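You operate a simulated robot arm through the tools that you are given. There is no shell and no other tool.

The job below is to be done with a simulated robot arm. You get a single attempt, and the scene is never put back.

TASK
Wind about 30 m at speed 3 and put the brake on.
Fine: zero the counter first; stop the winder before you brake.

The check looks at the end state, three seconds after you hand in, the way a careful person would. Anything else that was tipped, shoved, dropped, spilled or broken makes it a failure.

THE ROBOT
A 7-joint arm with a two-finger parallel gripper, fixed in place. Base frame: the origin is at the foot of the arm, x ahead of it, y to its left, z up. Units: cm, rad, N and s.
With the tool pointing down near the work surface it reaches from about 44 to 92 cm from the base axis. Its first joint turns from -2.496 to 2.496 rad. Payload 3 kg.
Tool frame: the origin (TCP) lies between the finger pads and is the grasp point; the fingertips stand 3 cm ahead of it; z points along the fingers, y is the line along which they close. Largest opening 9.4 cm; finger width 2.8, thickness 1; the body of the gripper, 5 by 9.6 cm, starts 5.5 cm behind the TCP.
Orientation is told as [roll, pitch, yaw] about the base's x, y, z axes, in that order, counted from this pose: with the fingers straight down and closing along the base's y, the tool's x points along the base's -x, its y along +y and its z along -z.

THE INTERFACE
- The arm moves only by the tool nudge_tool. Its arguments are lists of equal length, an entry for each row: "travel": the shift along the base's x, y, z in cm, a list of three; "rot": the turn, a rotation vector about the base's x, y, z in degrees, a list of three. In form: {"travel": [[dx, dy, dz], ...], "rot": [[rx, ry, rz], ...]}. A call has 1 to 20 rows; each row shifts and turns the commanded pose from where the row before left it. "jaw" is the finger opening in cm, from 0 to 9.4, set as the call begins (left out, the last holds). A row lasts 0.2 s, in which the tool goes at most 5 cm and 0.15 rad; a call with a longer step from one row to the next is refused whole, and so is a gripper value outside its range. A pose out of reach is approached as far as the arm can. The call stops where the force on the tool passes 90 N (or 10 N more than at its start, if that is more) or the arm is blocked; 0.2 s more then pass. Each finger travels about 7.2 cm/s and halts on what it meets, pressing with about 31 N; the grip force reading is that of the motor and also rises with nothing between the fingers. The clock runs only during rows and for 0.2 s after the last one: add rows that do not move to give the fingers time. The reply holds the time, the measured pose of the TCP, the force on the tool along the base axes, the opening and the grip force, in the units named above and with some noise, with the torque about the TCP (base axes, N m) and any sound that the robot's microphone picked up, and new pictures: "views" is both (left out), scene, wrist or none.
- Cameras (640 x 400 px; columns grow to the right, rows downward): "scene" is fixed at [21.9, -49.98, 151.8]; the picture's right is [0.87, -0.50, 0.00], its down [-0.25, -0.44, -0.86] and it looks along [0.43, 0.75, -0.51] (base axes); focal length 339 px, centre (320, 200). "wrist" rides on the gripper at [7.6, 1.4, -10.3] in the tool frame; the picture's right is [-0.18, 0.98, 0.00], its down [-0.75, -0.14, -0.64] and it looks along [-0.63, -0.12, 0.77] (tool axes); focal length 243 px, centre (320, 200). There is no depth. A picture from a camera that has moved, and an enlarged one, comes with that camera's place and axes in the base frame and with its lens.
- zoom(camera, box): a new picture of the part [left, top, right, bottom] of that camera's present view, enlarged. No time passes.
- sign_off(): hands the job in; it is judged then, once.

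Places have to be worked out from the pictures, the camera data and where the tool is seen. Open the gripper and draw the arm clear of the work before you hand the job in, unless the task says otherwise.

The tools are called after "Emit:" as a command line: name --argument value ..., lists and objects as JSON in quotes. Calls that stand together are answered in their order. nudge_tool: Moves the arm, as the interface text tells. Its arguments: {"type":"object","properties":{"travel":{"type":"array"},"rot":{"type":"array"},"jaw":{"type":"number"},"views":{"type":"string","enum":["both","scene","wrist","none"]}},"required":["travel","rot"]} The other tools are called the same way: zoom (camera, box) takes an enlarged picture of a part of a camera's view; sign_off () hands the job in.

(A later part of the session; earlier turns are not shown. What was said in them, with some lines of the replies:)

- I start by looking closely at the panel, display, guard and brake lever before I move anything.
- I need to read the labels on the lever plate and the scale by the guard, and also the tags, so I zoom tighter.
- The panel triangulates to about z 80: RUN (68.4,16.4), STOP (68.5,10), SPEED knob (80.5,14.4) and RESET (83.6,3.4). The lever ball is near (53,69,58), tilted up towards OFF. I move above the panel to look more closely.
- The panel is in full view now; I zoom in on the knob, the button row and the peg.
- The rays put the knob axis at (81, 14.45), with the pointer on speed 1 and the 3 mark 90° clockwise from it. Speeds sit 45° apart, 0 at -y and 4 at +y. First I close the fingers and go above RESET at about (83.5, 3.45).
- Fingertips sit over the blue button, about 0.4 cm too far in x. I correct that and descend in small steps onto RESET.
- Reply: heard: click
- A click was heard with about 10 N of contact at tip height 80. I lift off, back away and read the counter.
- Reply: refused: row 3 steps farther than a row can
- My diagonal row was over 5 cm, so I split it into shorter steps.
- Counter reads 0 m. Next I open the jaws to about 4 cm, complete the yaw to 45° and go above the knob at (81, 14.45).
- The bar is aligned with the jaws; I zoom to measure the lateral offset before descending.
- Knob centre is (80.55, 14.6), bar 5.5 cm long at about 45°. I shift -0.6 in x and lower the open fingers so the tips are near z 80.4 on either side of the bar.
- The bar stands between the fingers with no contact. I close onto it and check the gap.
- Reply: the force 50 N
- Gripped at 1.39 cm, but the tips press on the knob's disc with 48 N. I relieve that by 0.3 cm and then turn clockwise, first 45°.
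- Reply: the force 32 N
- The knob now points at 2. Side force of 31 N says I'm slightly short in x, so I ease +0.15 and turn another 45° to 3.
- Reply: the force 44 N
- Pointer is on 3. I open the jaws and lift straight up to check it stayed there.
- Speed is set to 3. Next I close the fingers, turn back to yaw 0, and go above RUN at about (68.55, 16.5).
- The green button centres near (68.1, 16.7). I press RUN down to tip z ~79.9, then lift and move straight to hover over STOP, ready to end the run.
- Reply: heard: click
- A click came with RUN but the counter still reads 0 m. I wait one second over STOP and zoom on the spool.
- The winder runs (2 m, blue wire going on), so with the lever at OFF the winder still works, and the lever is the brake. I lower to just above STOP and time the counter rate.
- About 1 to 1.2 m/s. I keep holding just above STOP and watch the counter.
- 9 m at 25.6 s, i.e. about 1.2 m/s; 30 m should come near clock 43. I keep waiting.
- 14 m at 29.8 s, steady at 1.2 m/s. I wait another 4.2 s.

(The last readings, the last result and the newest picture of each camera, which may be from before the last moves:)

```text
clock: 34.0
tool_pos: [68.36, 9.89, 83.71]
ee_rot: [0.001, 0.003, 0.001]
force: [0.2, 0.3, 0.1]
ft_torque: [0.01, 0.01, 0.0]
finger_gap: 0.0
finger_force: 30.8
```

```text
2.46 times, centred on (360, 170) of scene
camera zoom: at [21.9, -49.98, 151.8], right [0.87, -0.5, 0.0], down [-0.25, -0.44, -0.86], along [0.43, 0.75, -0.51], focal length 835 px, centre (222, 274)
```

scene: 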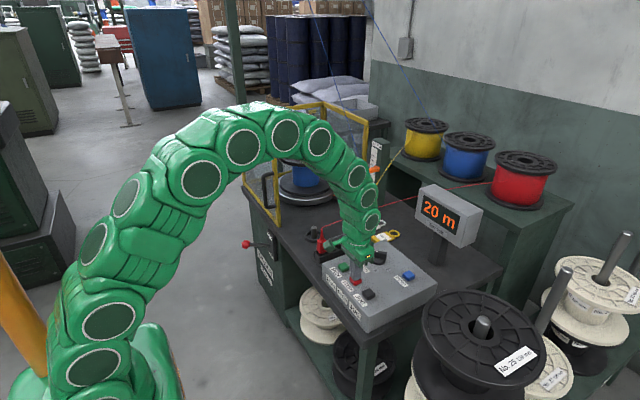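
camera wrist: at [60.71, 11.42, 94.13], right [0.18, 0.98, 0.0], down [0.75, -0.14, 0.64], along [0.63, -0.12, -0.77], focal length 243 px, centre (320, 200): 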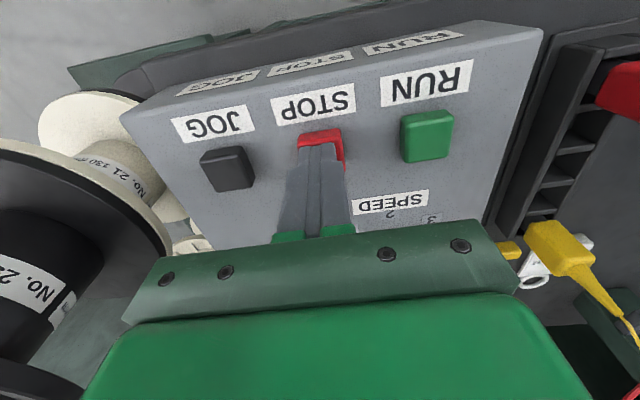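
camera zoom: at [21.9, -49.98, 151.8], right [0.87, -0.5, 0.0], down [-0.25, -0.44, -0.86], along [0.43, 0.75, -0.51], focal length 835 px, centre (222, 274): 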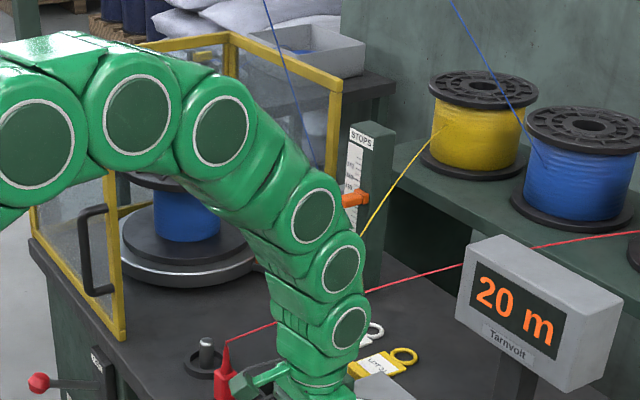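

20 m at 34.0 s. Another 4.2 s should bring about 25.5 m.

Emit:
nudge_tool --travel '[[0, 0, 0], [0, 0, 0], [0, 0, 0], [0, 0, 0], [0, 0, 0], [0, 0, 0], [0, 0, 0], [0, 0, 0], [0, 0, 0], [0, 0, 0], [0, 0, 0], [0, 0, 0], [0, 0, 0], [0, 0, 0], [0, 0, 0], [0, 0, 0], [0, 0, 0], [0, 0, 0], [0, 0, 0], [0, 0, 0]]' --rot '[[0, 0, 0], [0, 0, 0], [0, 0, 0], [0, 0, 0], [0, 0, 0], [0, 0, 0], [0, 0, 0], [0, 0, 0], [0, 0, 0], [0, 0, 0], [0, 0, 0], [0, 0, 0], [0, 0, 0], [0, 0, 0], [0, 0, 0], [0, 0, 0], [0, 0, 0], [0, 0, 0], [0, 0, 0], [0, 0, 0]]' --views "scene"

Emit:
zoom --camera "scene" --box '[230, 90, 490, 250]'

```text
clock: 38.2
tool_pos: [68.4, 9.79, 83.95]
ee_rot: [0.0, 0.0, 0.002]
force: [-0.4, 0.4, -0.2]
ft_torque: [0.03, 0.02, 0.01]
finger_gap: 0.0
finger_force: 31.1
```

scene: 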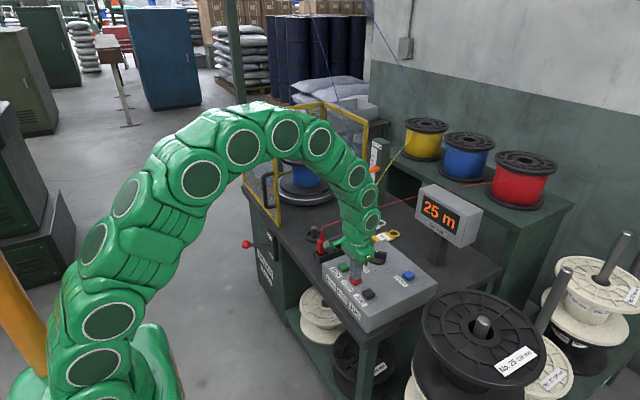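

```text
2.46 times, centred on (360, 170) of scene
camera zoom: at [21.9, -49.98, 151.8], right [0.87, -0.5, 0.0], down [-0.25, -0.44, -0.86], along [0.43, 0.75, -0.51], focal length 835 px, centre (222, 274)
```

zoom: 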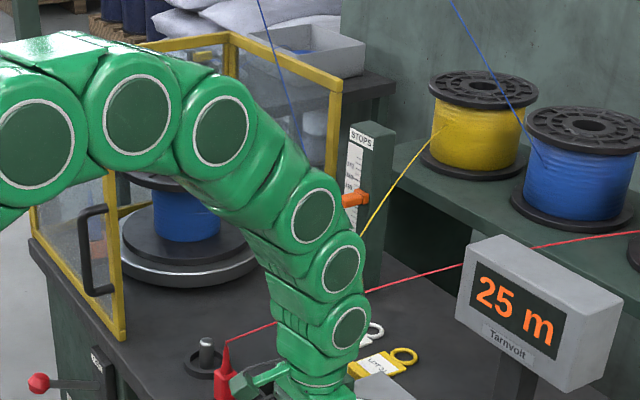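

25 m at 38.2 s, so 30 m is due near 41.9 s. I wait 3 s more, then press STOP in the same call (down ~0.95 cm), allowing a little for run-down.

Emit:
nudge_tool --travel '[[0, 0, 0], [0, 0, 0], [0, 0, 0], [0, 0, 0], [0, 0, 0], [0, 0, 0], [0, 0, 0], [0, 0, 0], [0, 0, 0], [0, 0, 0], [0, 0, 0], [0, 0, 0], [0, 0, 0], [0, 0, 0], [-0.1, 0.1, 0], [0, 0, -0.4], [0, 0, -0.35], [0, 0, -0.2], [0, 0, 0]]' --rot '[[0, 0, 0], [0, 0, 0], [0, 0, 0], [0, 0, 0], [0, 0, 0], [0, 0, 0], [0, 0, 0], [0, 0, 0], [0, 0, 0], [0, 0, 0], [0, 0, 0], [0, 0, 0], [0, 0, 0], [0, 0, 0], [0, 0, 0], [0, 0, 0], [0, 0, 0], [0, 0, 0], [0, 0, 0]]' --views "scene"

Emit:
zoom --camera "scene" --box '[230, 90, 490, 250]'

```text
clock: 42.2
tool_pos: [68.15, 10.02, 82.85]
ee_rot: [0.001, 0.0, 0.001]
force: [-5.7, -1.4, 16.7]
ft_torque: [-0.07, 0.15, 0.02]
finger_gap: 0.0
finger_force: 31.4
heard: click
```

scene: 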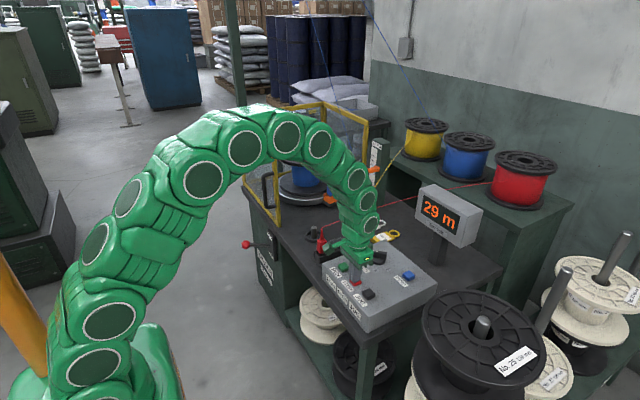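

```text
2.46 times, centred on (360, 170) of scene
camera zoom: at [21.9, -49.98, 151.8], right [0.87, -0.5, 0.0], down [-0.25, -0.44, -0.86], along [0.43, 0.75, -0.51], focal length 835 px, centre (222, 274)
```

zoom: 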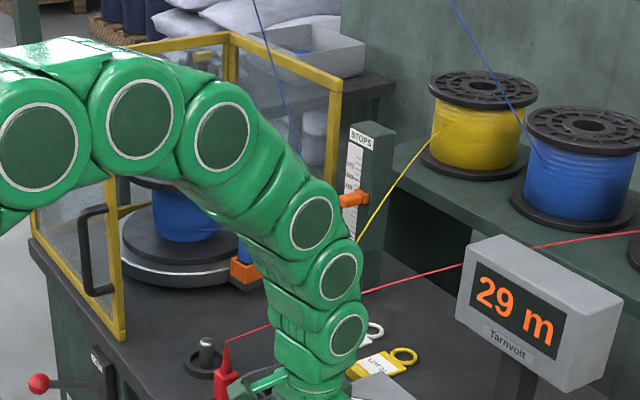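

STOP clicked; the counter shows 29 m. I lift clear and watch whether it coasts on or has stopped.

Emit:
nudge_tool --travel '[[0, 0, 1.5], [0, 0, 3], [0, 0, 4], [0, 0, 4], [0, 0, 0], [0, 0, 0]]' --rot '[[0, 0, 0], [0, 0, 0], [0, 0, 0], [0, 0, 0], [0, 0, 0], [0, 0, 0]]' --views "both"

Emit:
zoom --camera "scene" --box '[230, 90, 490, 250]'

```text
clock: 43.6
tool_pos: [68.26, 9.89, 95.42]
ee_rot: [0.0, -0.001, -0.001]
force: [-0.9, -0.1, 0.0]
ft_torque: [0.03, -0.01, 0.03]
finger_gap: 0.0
finger_force: 30.9
camera wrist: at [60.68, 11.47, 105.77], right [0.18, 0.98, 0.0], down [0.75, -0.14, 0.64], along [0.63, -0.12, -0.77], focal length 243 px, centre (320, 200)
```

scene: 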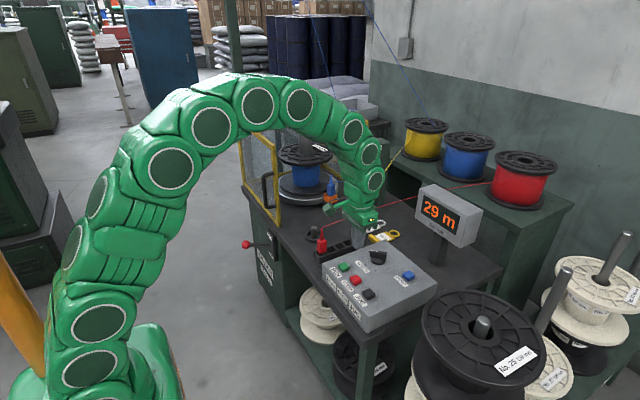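
wrist: 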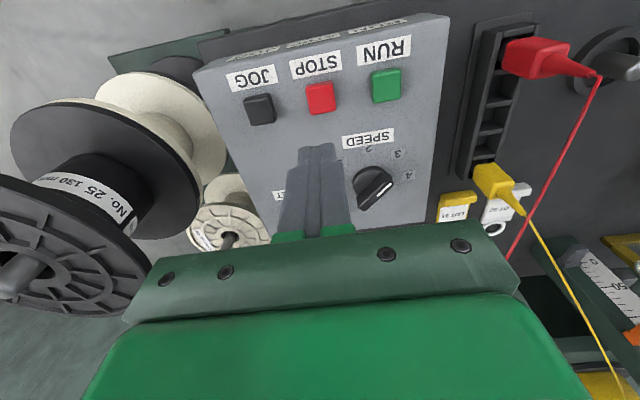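

```text
2.46 times, centred on (360, 170) of scene
camera zoom: at [21.9, -49.98, 151.8], right [0.87, -0.5, 0.0], down [-0.25, -0.44, -0.86], along [0.43, 0.75, -0.51], focal length 835 px, centre (222, 274)
```

zoom: 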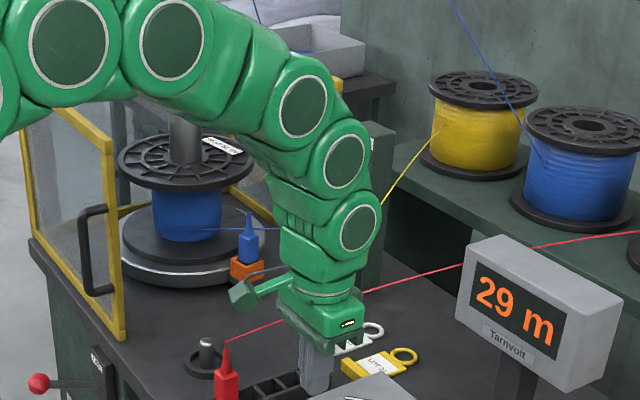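

The winder has stopped at 29 m, with the counter unchanged across 1.4 s. I now swing back from the panel and over to the left, staying at x≈50 in front of the table, to look at the brake lever.

Emit:
nudge_tool --travel '[[-4.5, 0, 1], [-4.5, 0, 1], [-4.5, 0, 1], [-4.5, 0, 1], [0, 4.5, 0], [0, 4.5, 0], [0, 4.5, 0], [0, 4.5, 0], [0, 4.5, 0], [0, 4.5, -1], [0, 4.5, -1], [0, 4.5, -1], [0, 4.5, -1], [0, 4.5, -1], [0, 4.5, -1], [0, 4.5, -1], [0, 0, 0]]' --rot '[[0, 0, 0], [0, 0, 0], [0, 0, 0], [0, 0, 0], [0, 0, 0], [0, 0, 0], [0, 0, 0], [0, 0, 0], [0, 0, 0], [0, 0, 0], [0, 0, 0], [0, 0, 0], [0, 0, 0], [0, 0, 0], [0, 0, 0], [0, 0, 0], [0, 0, 0]]' --jaw 0 --views "both"

Emit:
zoom --camera "scene" --box '[230, 90, 490, 250]'

```text
clock: 47.2
tool_pos: [50.14, 64.02, 92.3]
ee_rot: [0.0, -0.001, 0.0]
force: [0.5, -0.6, 0.1]
ft_torque: [-0.02, 0.0, 0.0]
finger_gap: 0.01
finger_force: 31.2
camera wrist: at [42.6, 65.47, 102.7], right [0.18, 0.98, 0.0], down [0.75, -0.14, 0.64], along [0.63, -0.12, -0.77], focal length 243 px, centre (320, 200)
```

scene: 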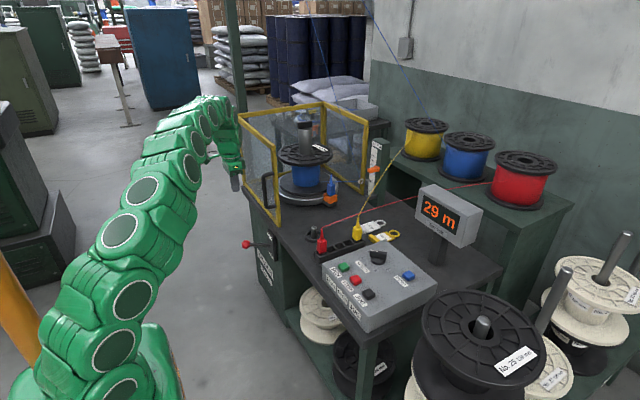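
wrist: 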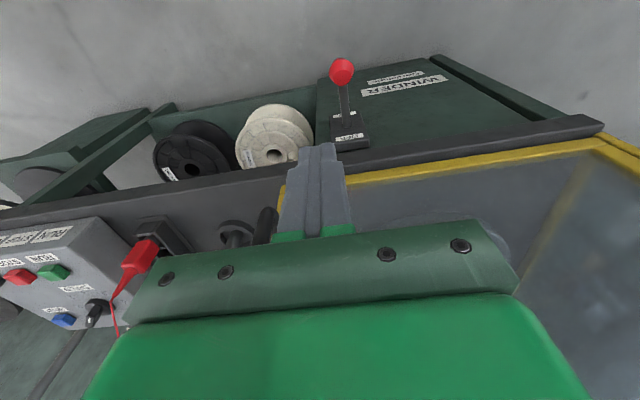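

```text
2.46 times, centred on (360, 170) of scene
camera zoom: at [21.9, -49.98, 151.8], right [0.87, -0.5, 0.0], down [-0.25, -0.44, -0.86], along [0.43, 0.75, -0.51], focal length 835 px, centre (222, 274)
```

zoom: 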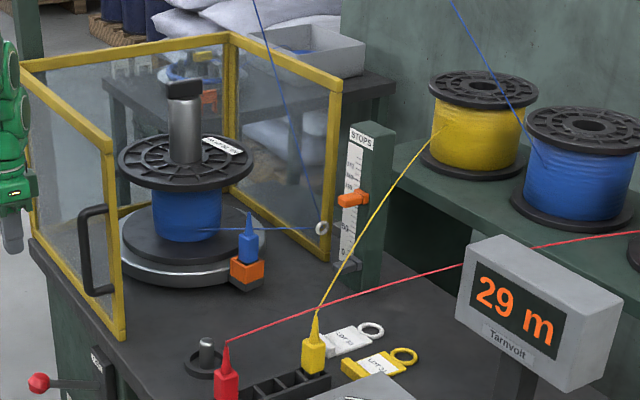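

The spool is at rest (the blue plug and clip haven't moved) and the counter holds at 29 m. I zoom on the lever to locate it accurately.

Emit:
zoom --camera "wrist" --box '[280, 40, 440, 160]'

Emit:
zoom --camera "scene" --box '[230, 220, 300, 270]'

```text
3.33 times, centred on (360, 100) of wrist
camera zoom: at [42.6, 65.47, 102.7], right [0.18, 0.98, 0.0], down [0.75, -0.14, 0.64], along [0.63, -0.12, -0.77], focal length 809 px, centre (187, 533)
```

zoom: 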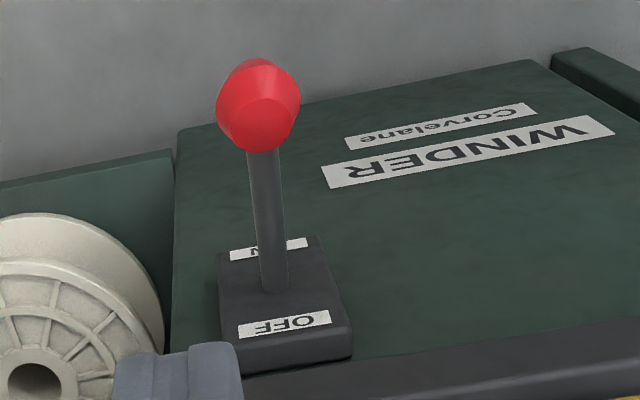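

```text
8.00 times, centred on (265, 245) of scene
camera zoom: at [21.9, -49.98, 151.8], right [0.87, -0.5, 0.0], down [-0.25, -0.44, -0.86], along [0.43, 0.75, -0.51], focal length 2712 px, centre (760, -160)
```

zoom: 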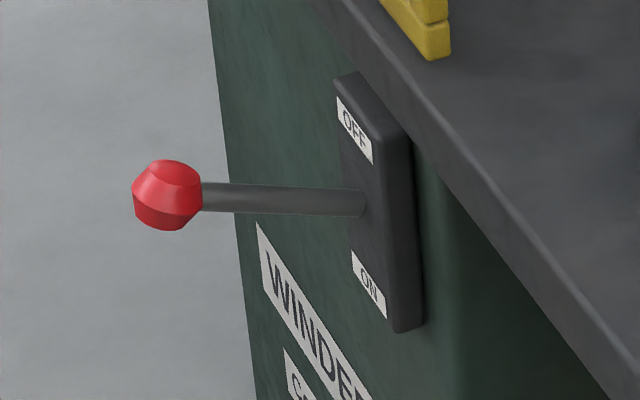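

Ball centre works out to (52.1, 67.1, 60.4), about 3.8 cm across. Pivot is (62.8, 66.8, 56.5), so the lever sits 20° up at OFF and ON lies below. I come down above the ball with closed fingers.

Emit:
nudge_tool --travel '[[1.0, 1.5, -2], [0.96, 1.5, -3], [0, 0, -4], [0, 0, -4], [0, 0, -4], [0, 0, -4], [0, 0, -3.3], [0, 0, 0]]' --rot '[[0, 0, 0], [0, 0, 0], [0, 0, 0], [0, 0, 0], [0, 0, 0], [0, 0, 0], [0, 0, 0], [0, 0, 0]]' --views "both"

Emit:
zoom --camera "scene" --box '[200, 180, 300, 270]'

```text
clock: 49.0
tool_pos: [52.0, 67.09, 68.05]
ee_rot: [0.001, 0.0, 0.001]
force: [0.2, -0.5, -0.2]
ft_torque: [0.0, 0.01, -0.02]
finger_gap: 0.0
finger_force: 31.0
camera wrist: at [44.48, 68.65, 78.35], right [0.18, 0.98, 0.0], down [0.75, -0.14, 0.64], along [0.63, -0.12, -0.77], focal length 243 px, centre (320, 200)
```

scene: 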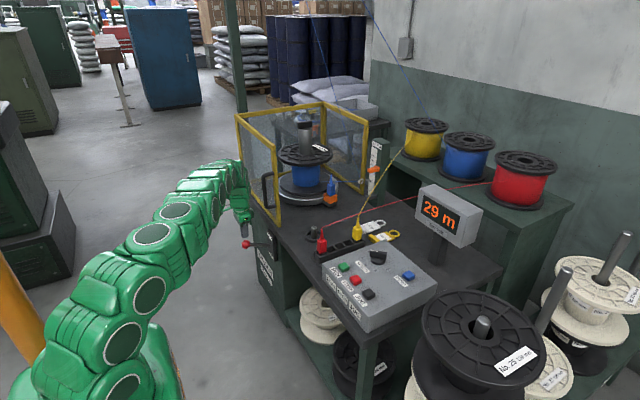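
wrist: 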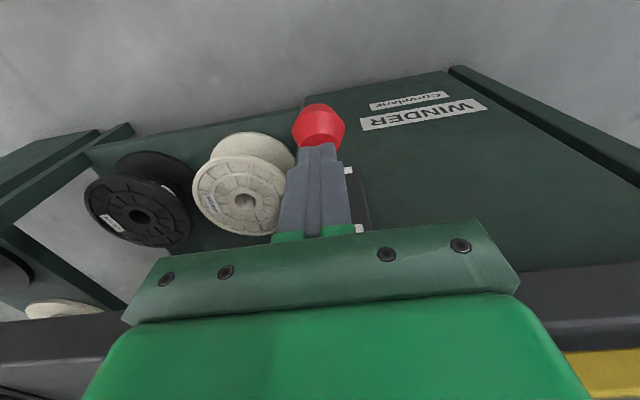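

```text
4.44 times, centred on (250, 225) of scene
camera zoom: at [21.9, -49.98, 151.8], right [0.87, -0.5, 0.0], down [-0.25, -0.44, -0.86], along [0.43, 0.75, -0.51], focal length 1507 px, centre (631, 89)
```

zoom: 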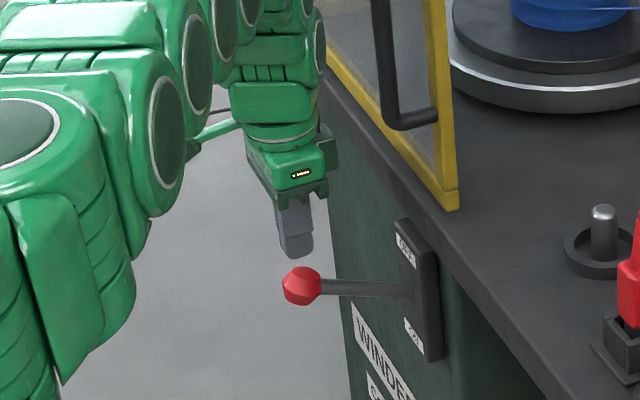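

The fingertips are centred right above the ball (65 vs ball top ~62.3). I push down in 0.8 cm steps towards ON and watch the force.

Emit:
nudge_tool --travel '[[0, 0, -2], [0, 0, -0.8], [0, 0, -0.8], [0, 0, -0.8], [0, 0, -0.8], [0, 0, -0.8], [0, 0, 0]]' --rot '[[0, 0, 0], [0, 0, 0], [0, 0, 0], [0, 0, 0], [0, 0, 0], [0, 0, 0], [0, 0, 0]]' --views "both"

Emit:
zoom --camera "scene" --box '[200, 180, 300, 270]'

```text
clock: 50.6
tool_pos: [52.28, 67.1, 62.07]
ee_rot: [0.0, 0.001, 0.0]
force: [0.4, 0.0, 0.9]
ft_torque: [-0.01, -0.03, 0.0]
finger_gap: 0.0
finger_force: 30.6
camera wrist: at [44.63, 68.65, 72.42], right [0.18, 0.98, 0.0], down [0.75, -0.14, 0.64], along [0.63, -0.12, -0.77], focal length 243 px, centre (320, 200)
```

scene: 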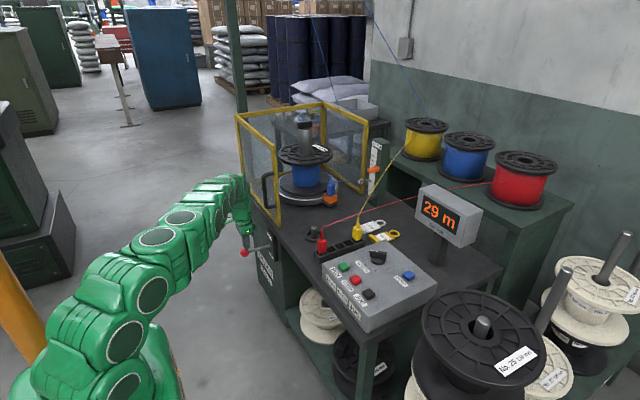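
wrist: 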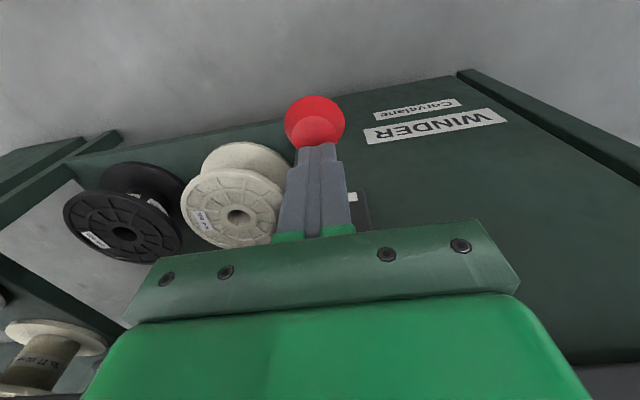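

```text
4.44 times, centred on (250, 225) of scene
camera zoom: at [21.9, -49.98, 151.8], right [0.87, -0.5, 0.0], down [-0.25, -0.44, -0.86], along [0.43, 0.75, -0.51], focal length 1507 px, centre (631, 89)
```

zoom: 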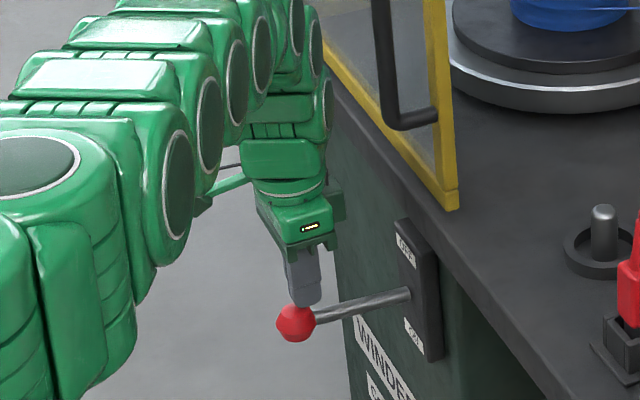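

The lever swings down with little force and is now about level. I keep pushing toward the lower stop.

Emit:
nudge_tool --travel '[[0, 0, -0.8], [0, 0, -0.8], [0, 0, -0.8], [0, 0, -0.8], [0, 0, -0.8], [0, 0, 0]]' --rot '[[0, 0, 0], [0, 0, 0], [0, 0, 0], [0, 0, 0], [0, 0, 0], [0, 0, 0]]' --views "both"

Emit:
zoom --camera "scene" --box '[200, 180, 300, 290]'

```text
clock: 52.0
tool_pos: [52.24, 67.08, 57.93]
ee_rot: [0.001, 0.0, -0.003]
force: [0.4, -0.2, -0.4]
ft_torque: [0.02, -0.02, -0.02]
finger_gap: 0.02
finger_force: 30.8
camera wrist: at [44.57, 68.56, 68.32], right [0.18, 0.98, 0.0], down [0.75, -0.14, 0.64], along [0.63, -0.12, -0.77], focal length 243 px, centre (320, 200)
```

scene: 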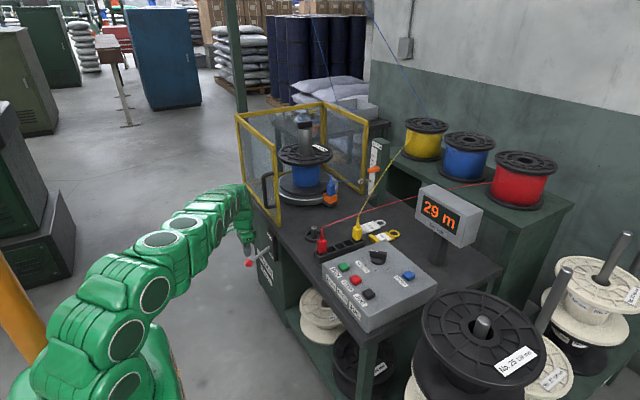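
wrist: 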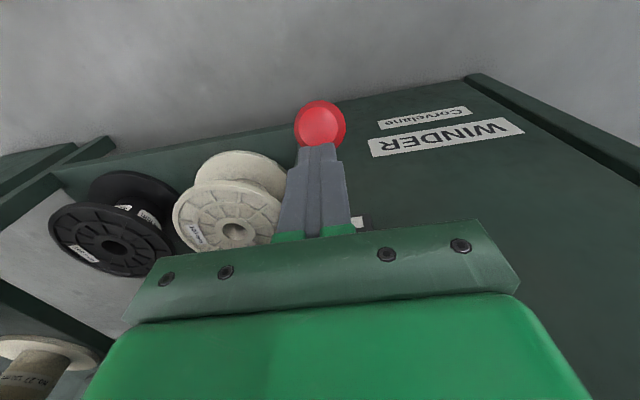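

```text
3.64 times, centred on (250, 235) of scene
camera zoom: at [21.9, -49.98, 151.8], right [0.87, -0.5, 0.0], down [-0.25, -0.44, -0.86], along [0.43, 0.75, -0.51], focal length 1233 px, centre (574, 73)
```

zoom: 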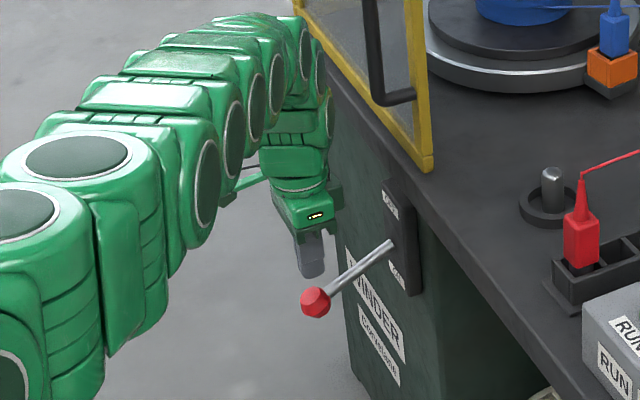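

The lever has snapped below the fingertips towards ON, with no contact force left. I check that it's at its stop with a light further push before withdrawing.

Emit:
nudge_tool --travel '[[0, 0, -1.5], [0, 0, -0.7], [0, 0, -0.3], [0, 0, -0.2], [0, 0, 0]]' --rot '[[0, 0, 0], [0, 0, 0], [0, 0, 0], [0, 0, 0], [0, 0, 0]]' --views "both"

Emit:
zoom --camera "scene" --box '[200, 180, 300, 290]'

```text
clock: 53.2
tool_pos: [52.21, 67.1, 55.37]
ee_rot: [0.002, -0.002, 0.0]
force: [-1.4, -1.9, 17.7]
ft_torque: [-0.11, -0.03, 0.04]
finger_gap: 0.0
finger_force: 30.3
camera wrist: at [44.6, 68.62, 65.74], right [0.18, 0.98, 0.0], down [0.75, -0.14, 0.64], along [0.63, -0.12, -0.77], focal length 243 px, centre (320, 200)
```

scene: 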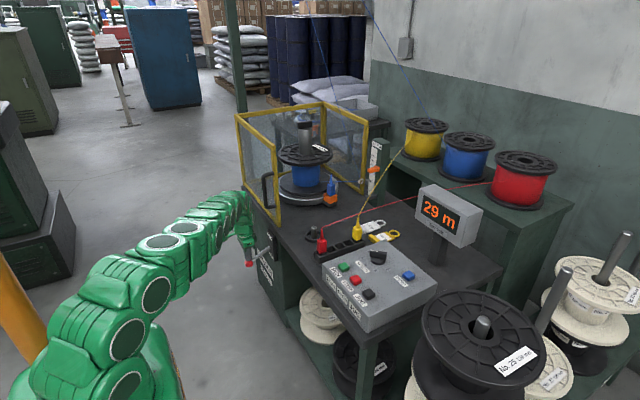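
wrist: 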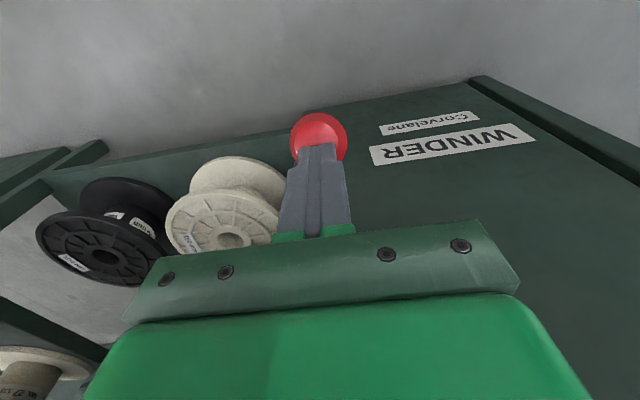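

```text
3.64 times, centred on (250, 235) of scene
camera zoom: at [21.9, -49.98, 151.8], right [0.87, -0.5, 0.0], down [-0.25, -0.44, -0.86], along [0.43, 0.75, -0.51], focal length 1233 px, centre (574, 73)
```

zoom: 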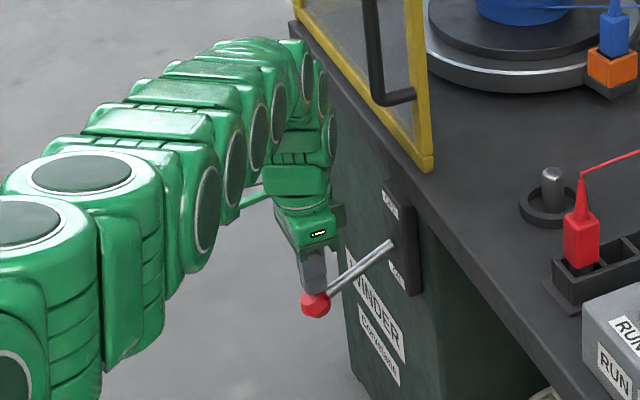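

Contact force rose to 18 N without the lever moving, so it's fully at the ON stop. I withdraw straight up, then back away from the machine and open the gripper.

Emit:
nudge_tool --travel '[[0, 0, 1.5], [0, 0, 3], [0, 0, 4], [0, 0, 4], [-1, 0, 4], [-2, 0, 4], [-2, -2, 4], [-2, -4, 2], [-1, -4, 2], [-1, -4, 2], [0, -4, 2], [0, -4, 2], [0, -4, 2], [0, 0, 0]]' --rot '[[0, 0, 0], [0, 0, 0], [0, 0, 0], [0, 0, 0], [0, 0, 0], [0, 0, 0], [0, 0, 0], [0, 0, 0], [0, 0, 0], [0, 0, 0], [0, 0, 0], [0, 0, 0], [0, 0, 0], [0, 0, 0]]' --jaw 0 --views "both"

Emit:
nudge_tool --travel '[[0, 0, 0], [0, 0, 0], [0, 0, 0], [0, 0, 0]]' --rot '[[0, 0, 0], [0, 0, 0], [0, 0, 0], [0, 0, 0]]' --jaw 9.4 --views "both"

Emit:
zoom --camera "scene" --box '[230, 90, 490, 300]'

Emit:
zoom --camera "scene" --box '[230, 220, 300, 280]'

Emit:
zoom --camera "scene" --box '[310, 230, 440, 320]'

```text
clock: 56.2
tool_pos: [43.05, 41.15, 91.59]
ee_rot: [0.001, 0.0, 0.0]
force: [0.6, -0.6, 0.7]
ft_torque: [-0.02, 0.0, -0.02]
finger_gap: 0.0
finger_force: 31.4
camera wrist: at [35.49, 42.77, 101.91], right [0.18, 0.98, 0.0], down [0.75, -0.14, 0.64], along [0.63, -0.12, -0.77], focal length 243 px, centre (320, 200)
```

scene: 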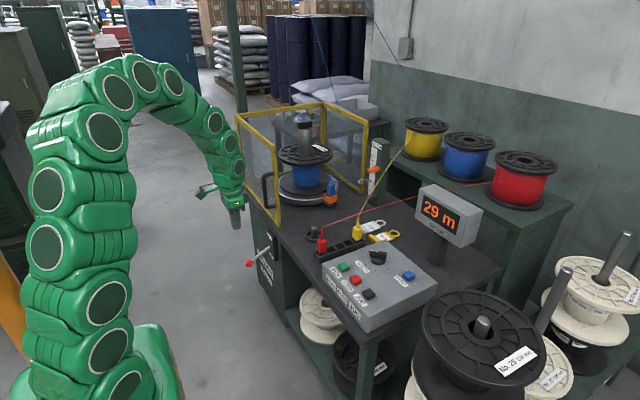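
wrist: 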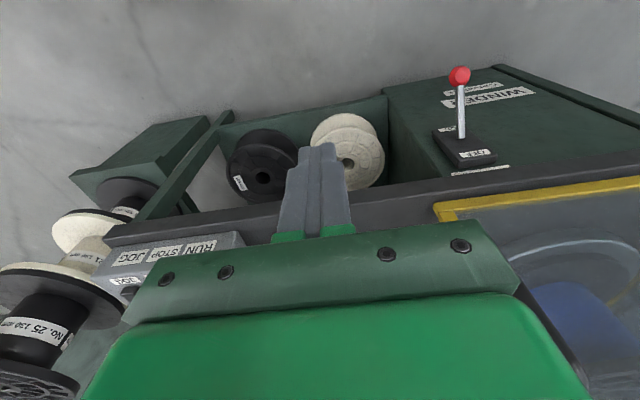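

```text
clock: 57.2
tool_pos: [43.14, 41.27, 91.56]
ee_rot: [-0.001, -0.001, 0.001]
force: [-0.5, 0.5, -0.6]
ft_torque: [-0.01, -0.03, 0.02]
finger_gap: 9.41
finger_force: 0.0
camera wrist: at [35.5, 42.79, 101.9], right [0.18, 0.98, 0.0], down [0.75, -0.14, 0.64], along [0.63, -0.12, -0.77], focal length 243 px, centre (320, 200)
```

scene: 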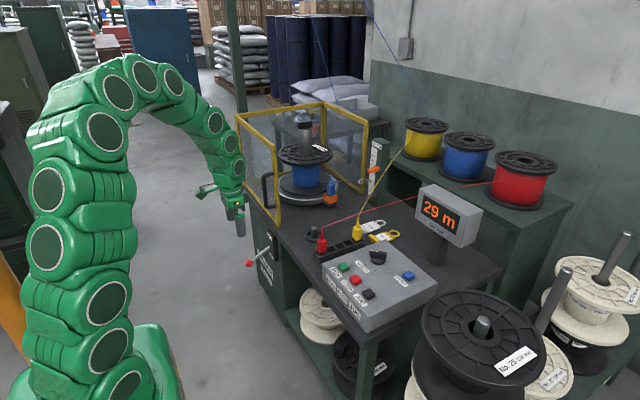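
wrist: 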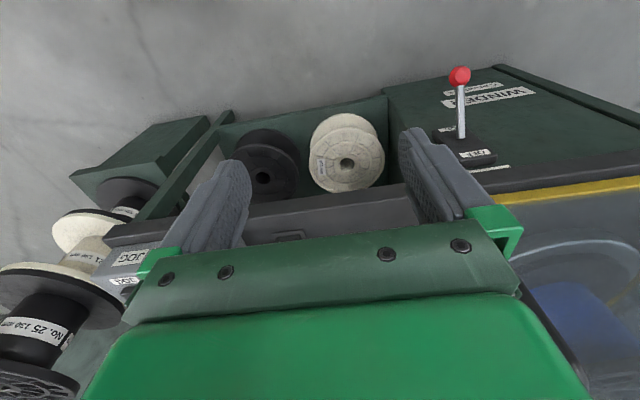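

```text
1.90 times, centred on (360, 195) of scene
camera zoom: at [21.9, -49.98, 151.8], right [0.87, -0.5, 0.0], down [-0.25, -0.44, -0.86], along [0.43, 0.75, -0.51], focal length 646 px, centre (244, 210)
```

zoom: 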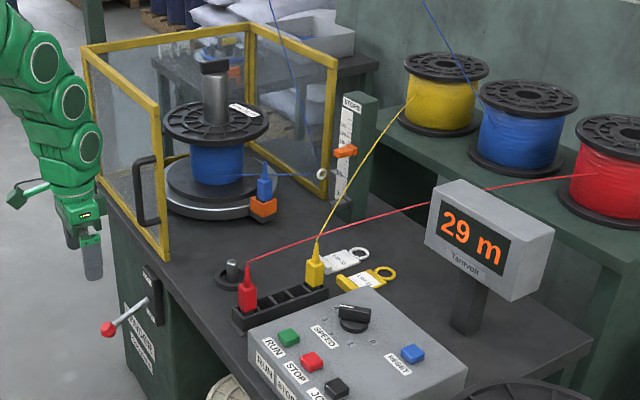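

```text
6.67 times, centred on (265, 250) of scene
camera zoom: at [21.9, -49.98, 151.8], right [0.87, -0.5, 0.0], down [-0.25, -0.44, -0.86], along [0.43, 0.75, -0.51], focal length 2260 px, centre (687, -133)
```

zoom: 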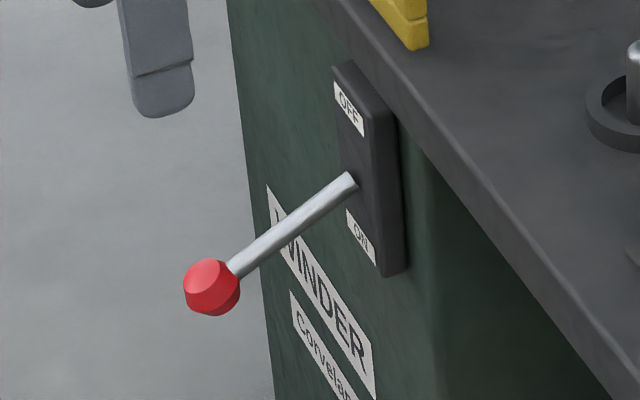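

```text
4.44 times, centred on (375, 275) of scene
camera zoom: at [21.9, -49.98, 151.8], right [0.87, -0.5, 0.0], down [-0.25, -0.44, -0.86], along [0.43, 0.75, -0.51], focal length 1507 px, centre (76, -133)
```

zoom: 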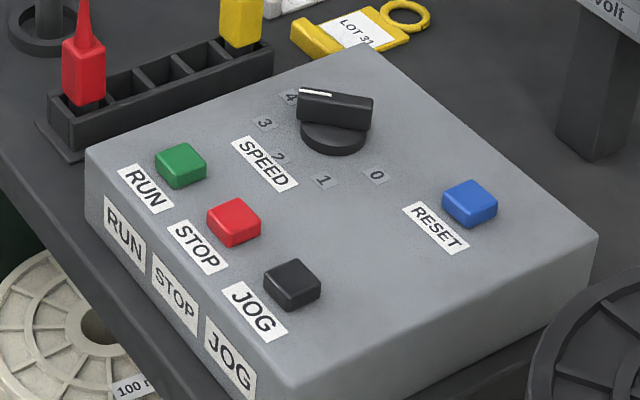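

Final state: counter 29 m and the spool at rest, speed knob on 3, brake lever down at ON. The plugs, tags and guard look undisturbed, and the gripper is open and clear of the machine, so I hand the job in.

Emit:
sign_off

```text
The job is handed in.
```

I wound 29 m at speed 3, stopped the winder and put the brake on, and handed the job in. No verdict came back with the hand-in.

- **Counter:** I reset it from 37 m to 0 m before starting. It reads 29 m, 1 m short of the 30 m you asked for. I pressed STOP slightly early to allow for run-down, and the winder didn't coast.
- **Speed:** The knob was on 1. I turned it to 3 before pressing RUN and left it there.
- **Stop before brake:** After STOP, the counter held at 29 m and the spool was still before I touched the lever.
- **Brake:** The lever is fully down at ON; a light extra push didn't move it. It is marked only OFF and ON. I took it for the brake because the winder ran normally with it at OFF.

Nothing else looks disturbed, and the arm is back from the machine with the gripper open.
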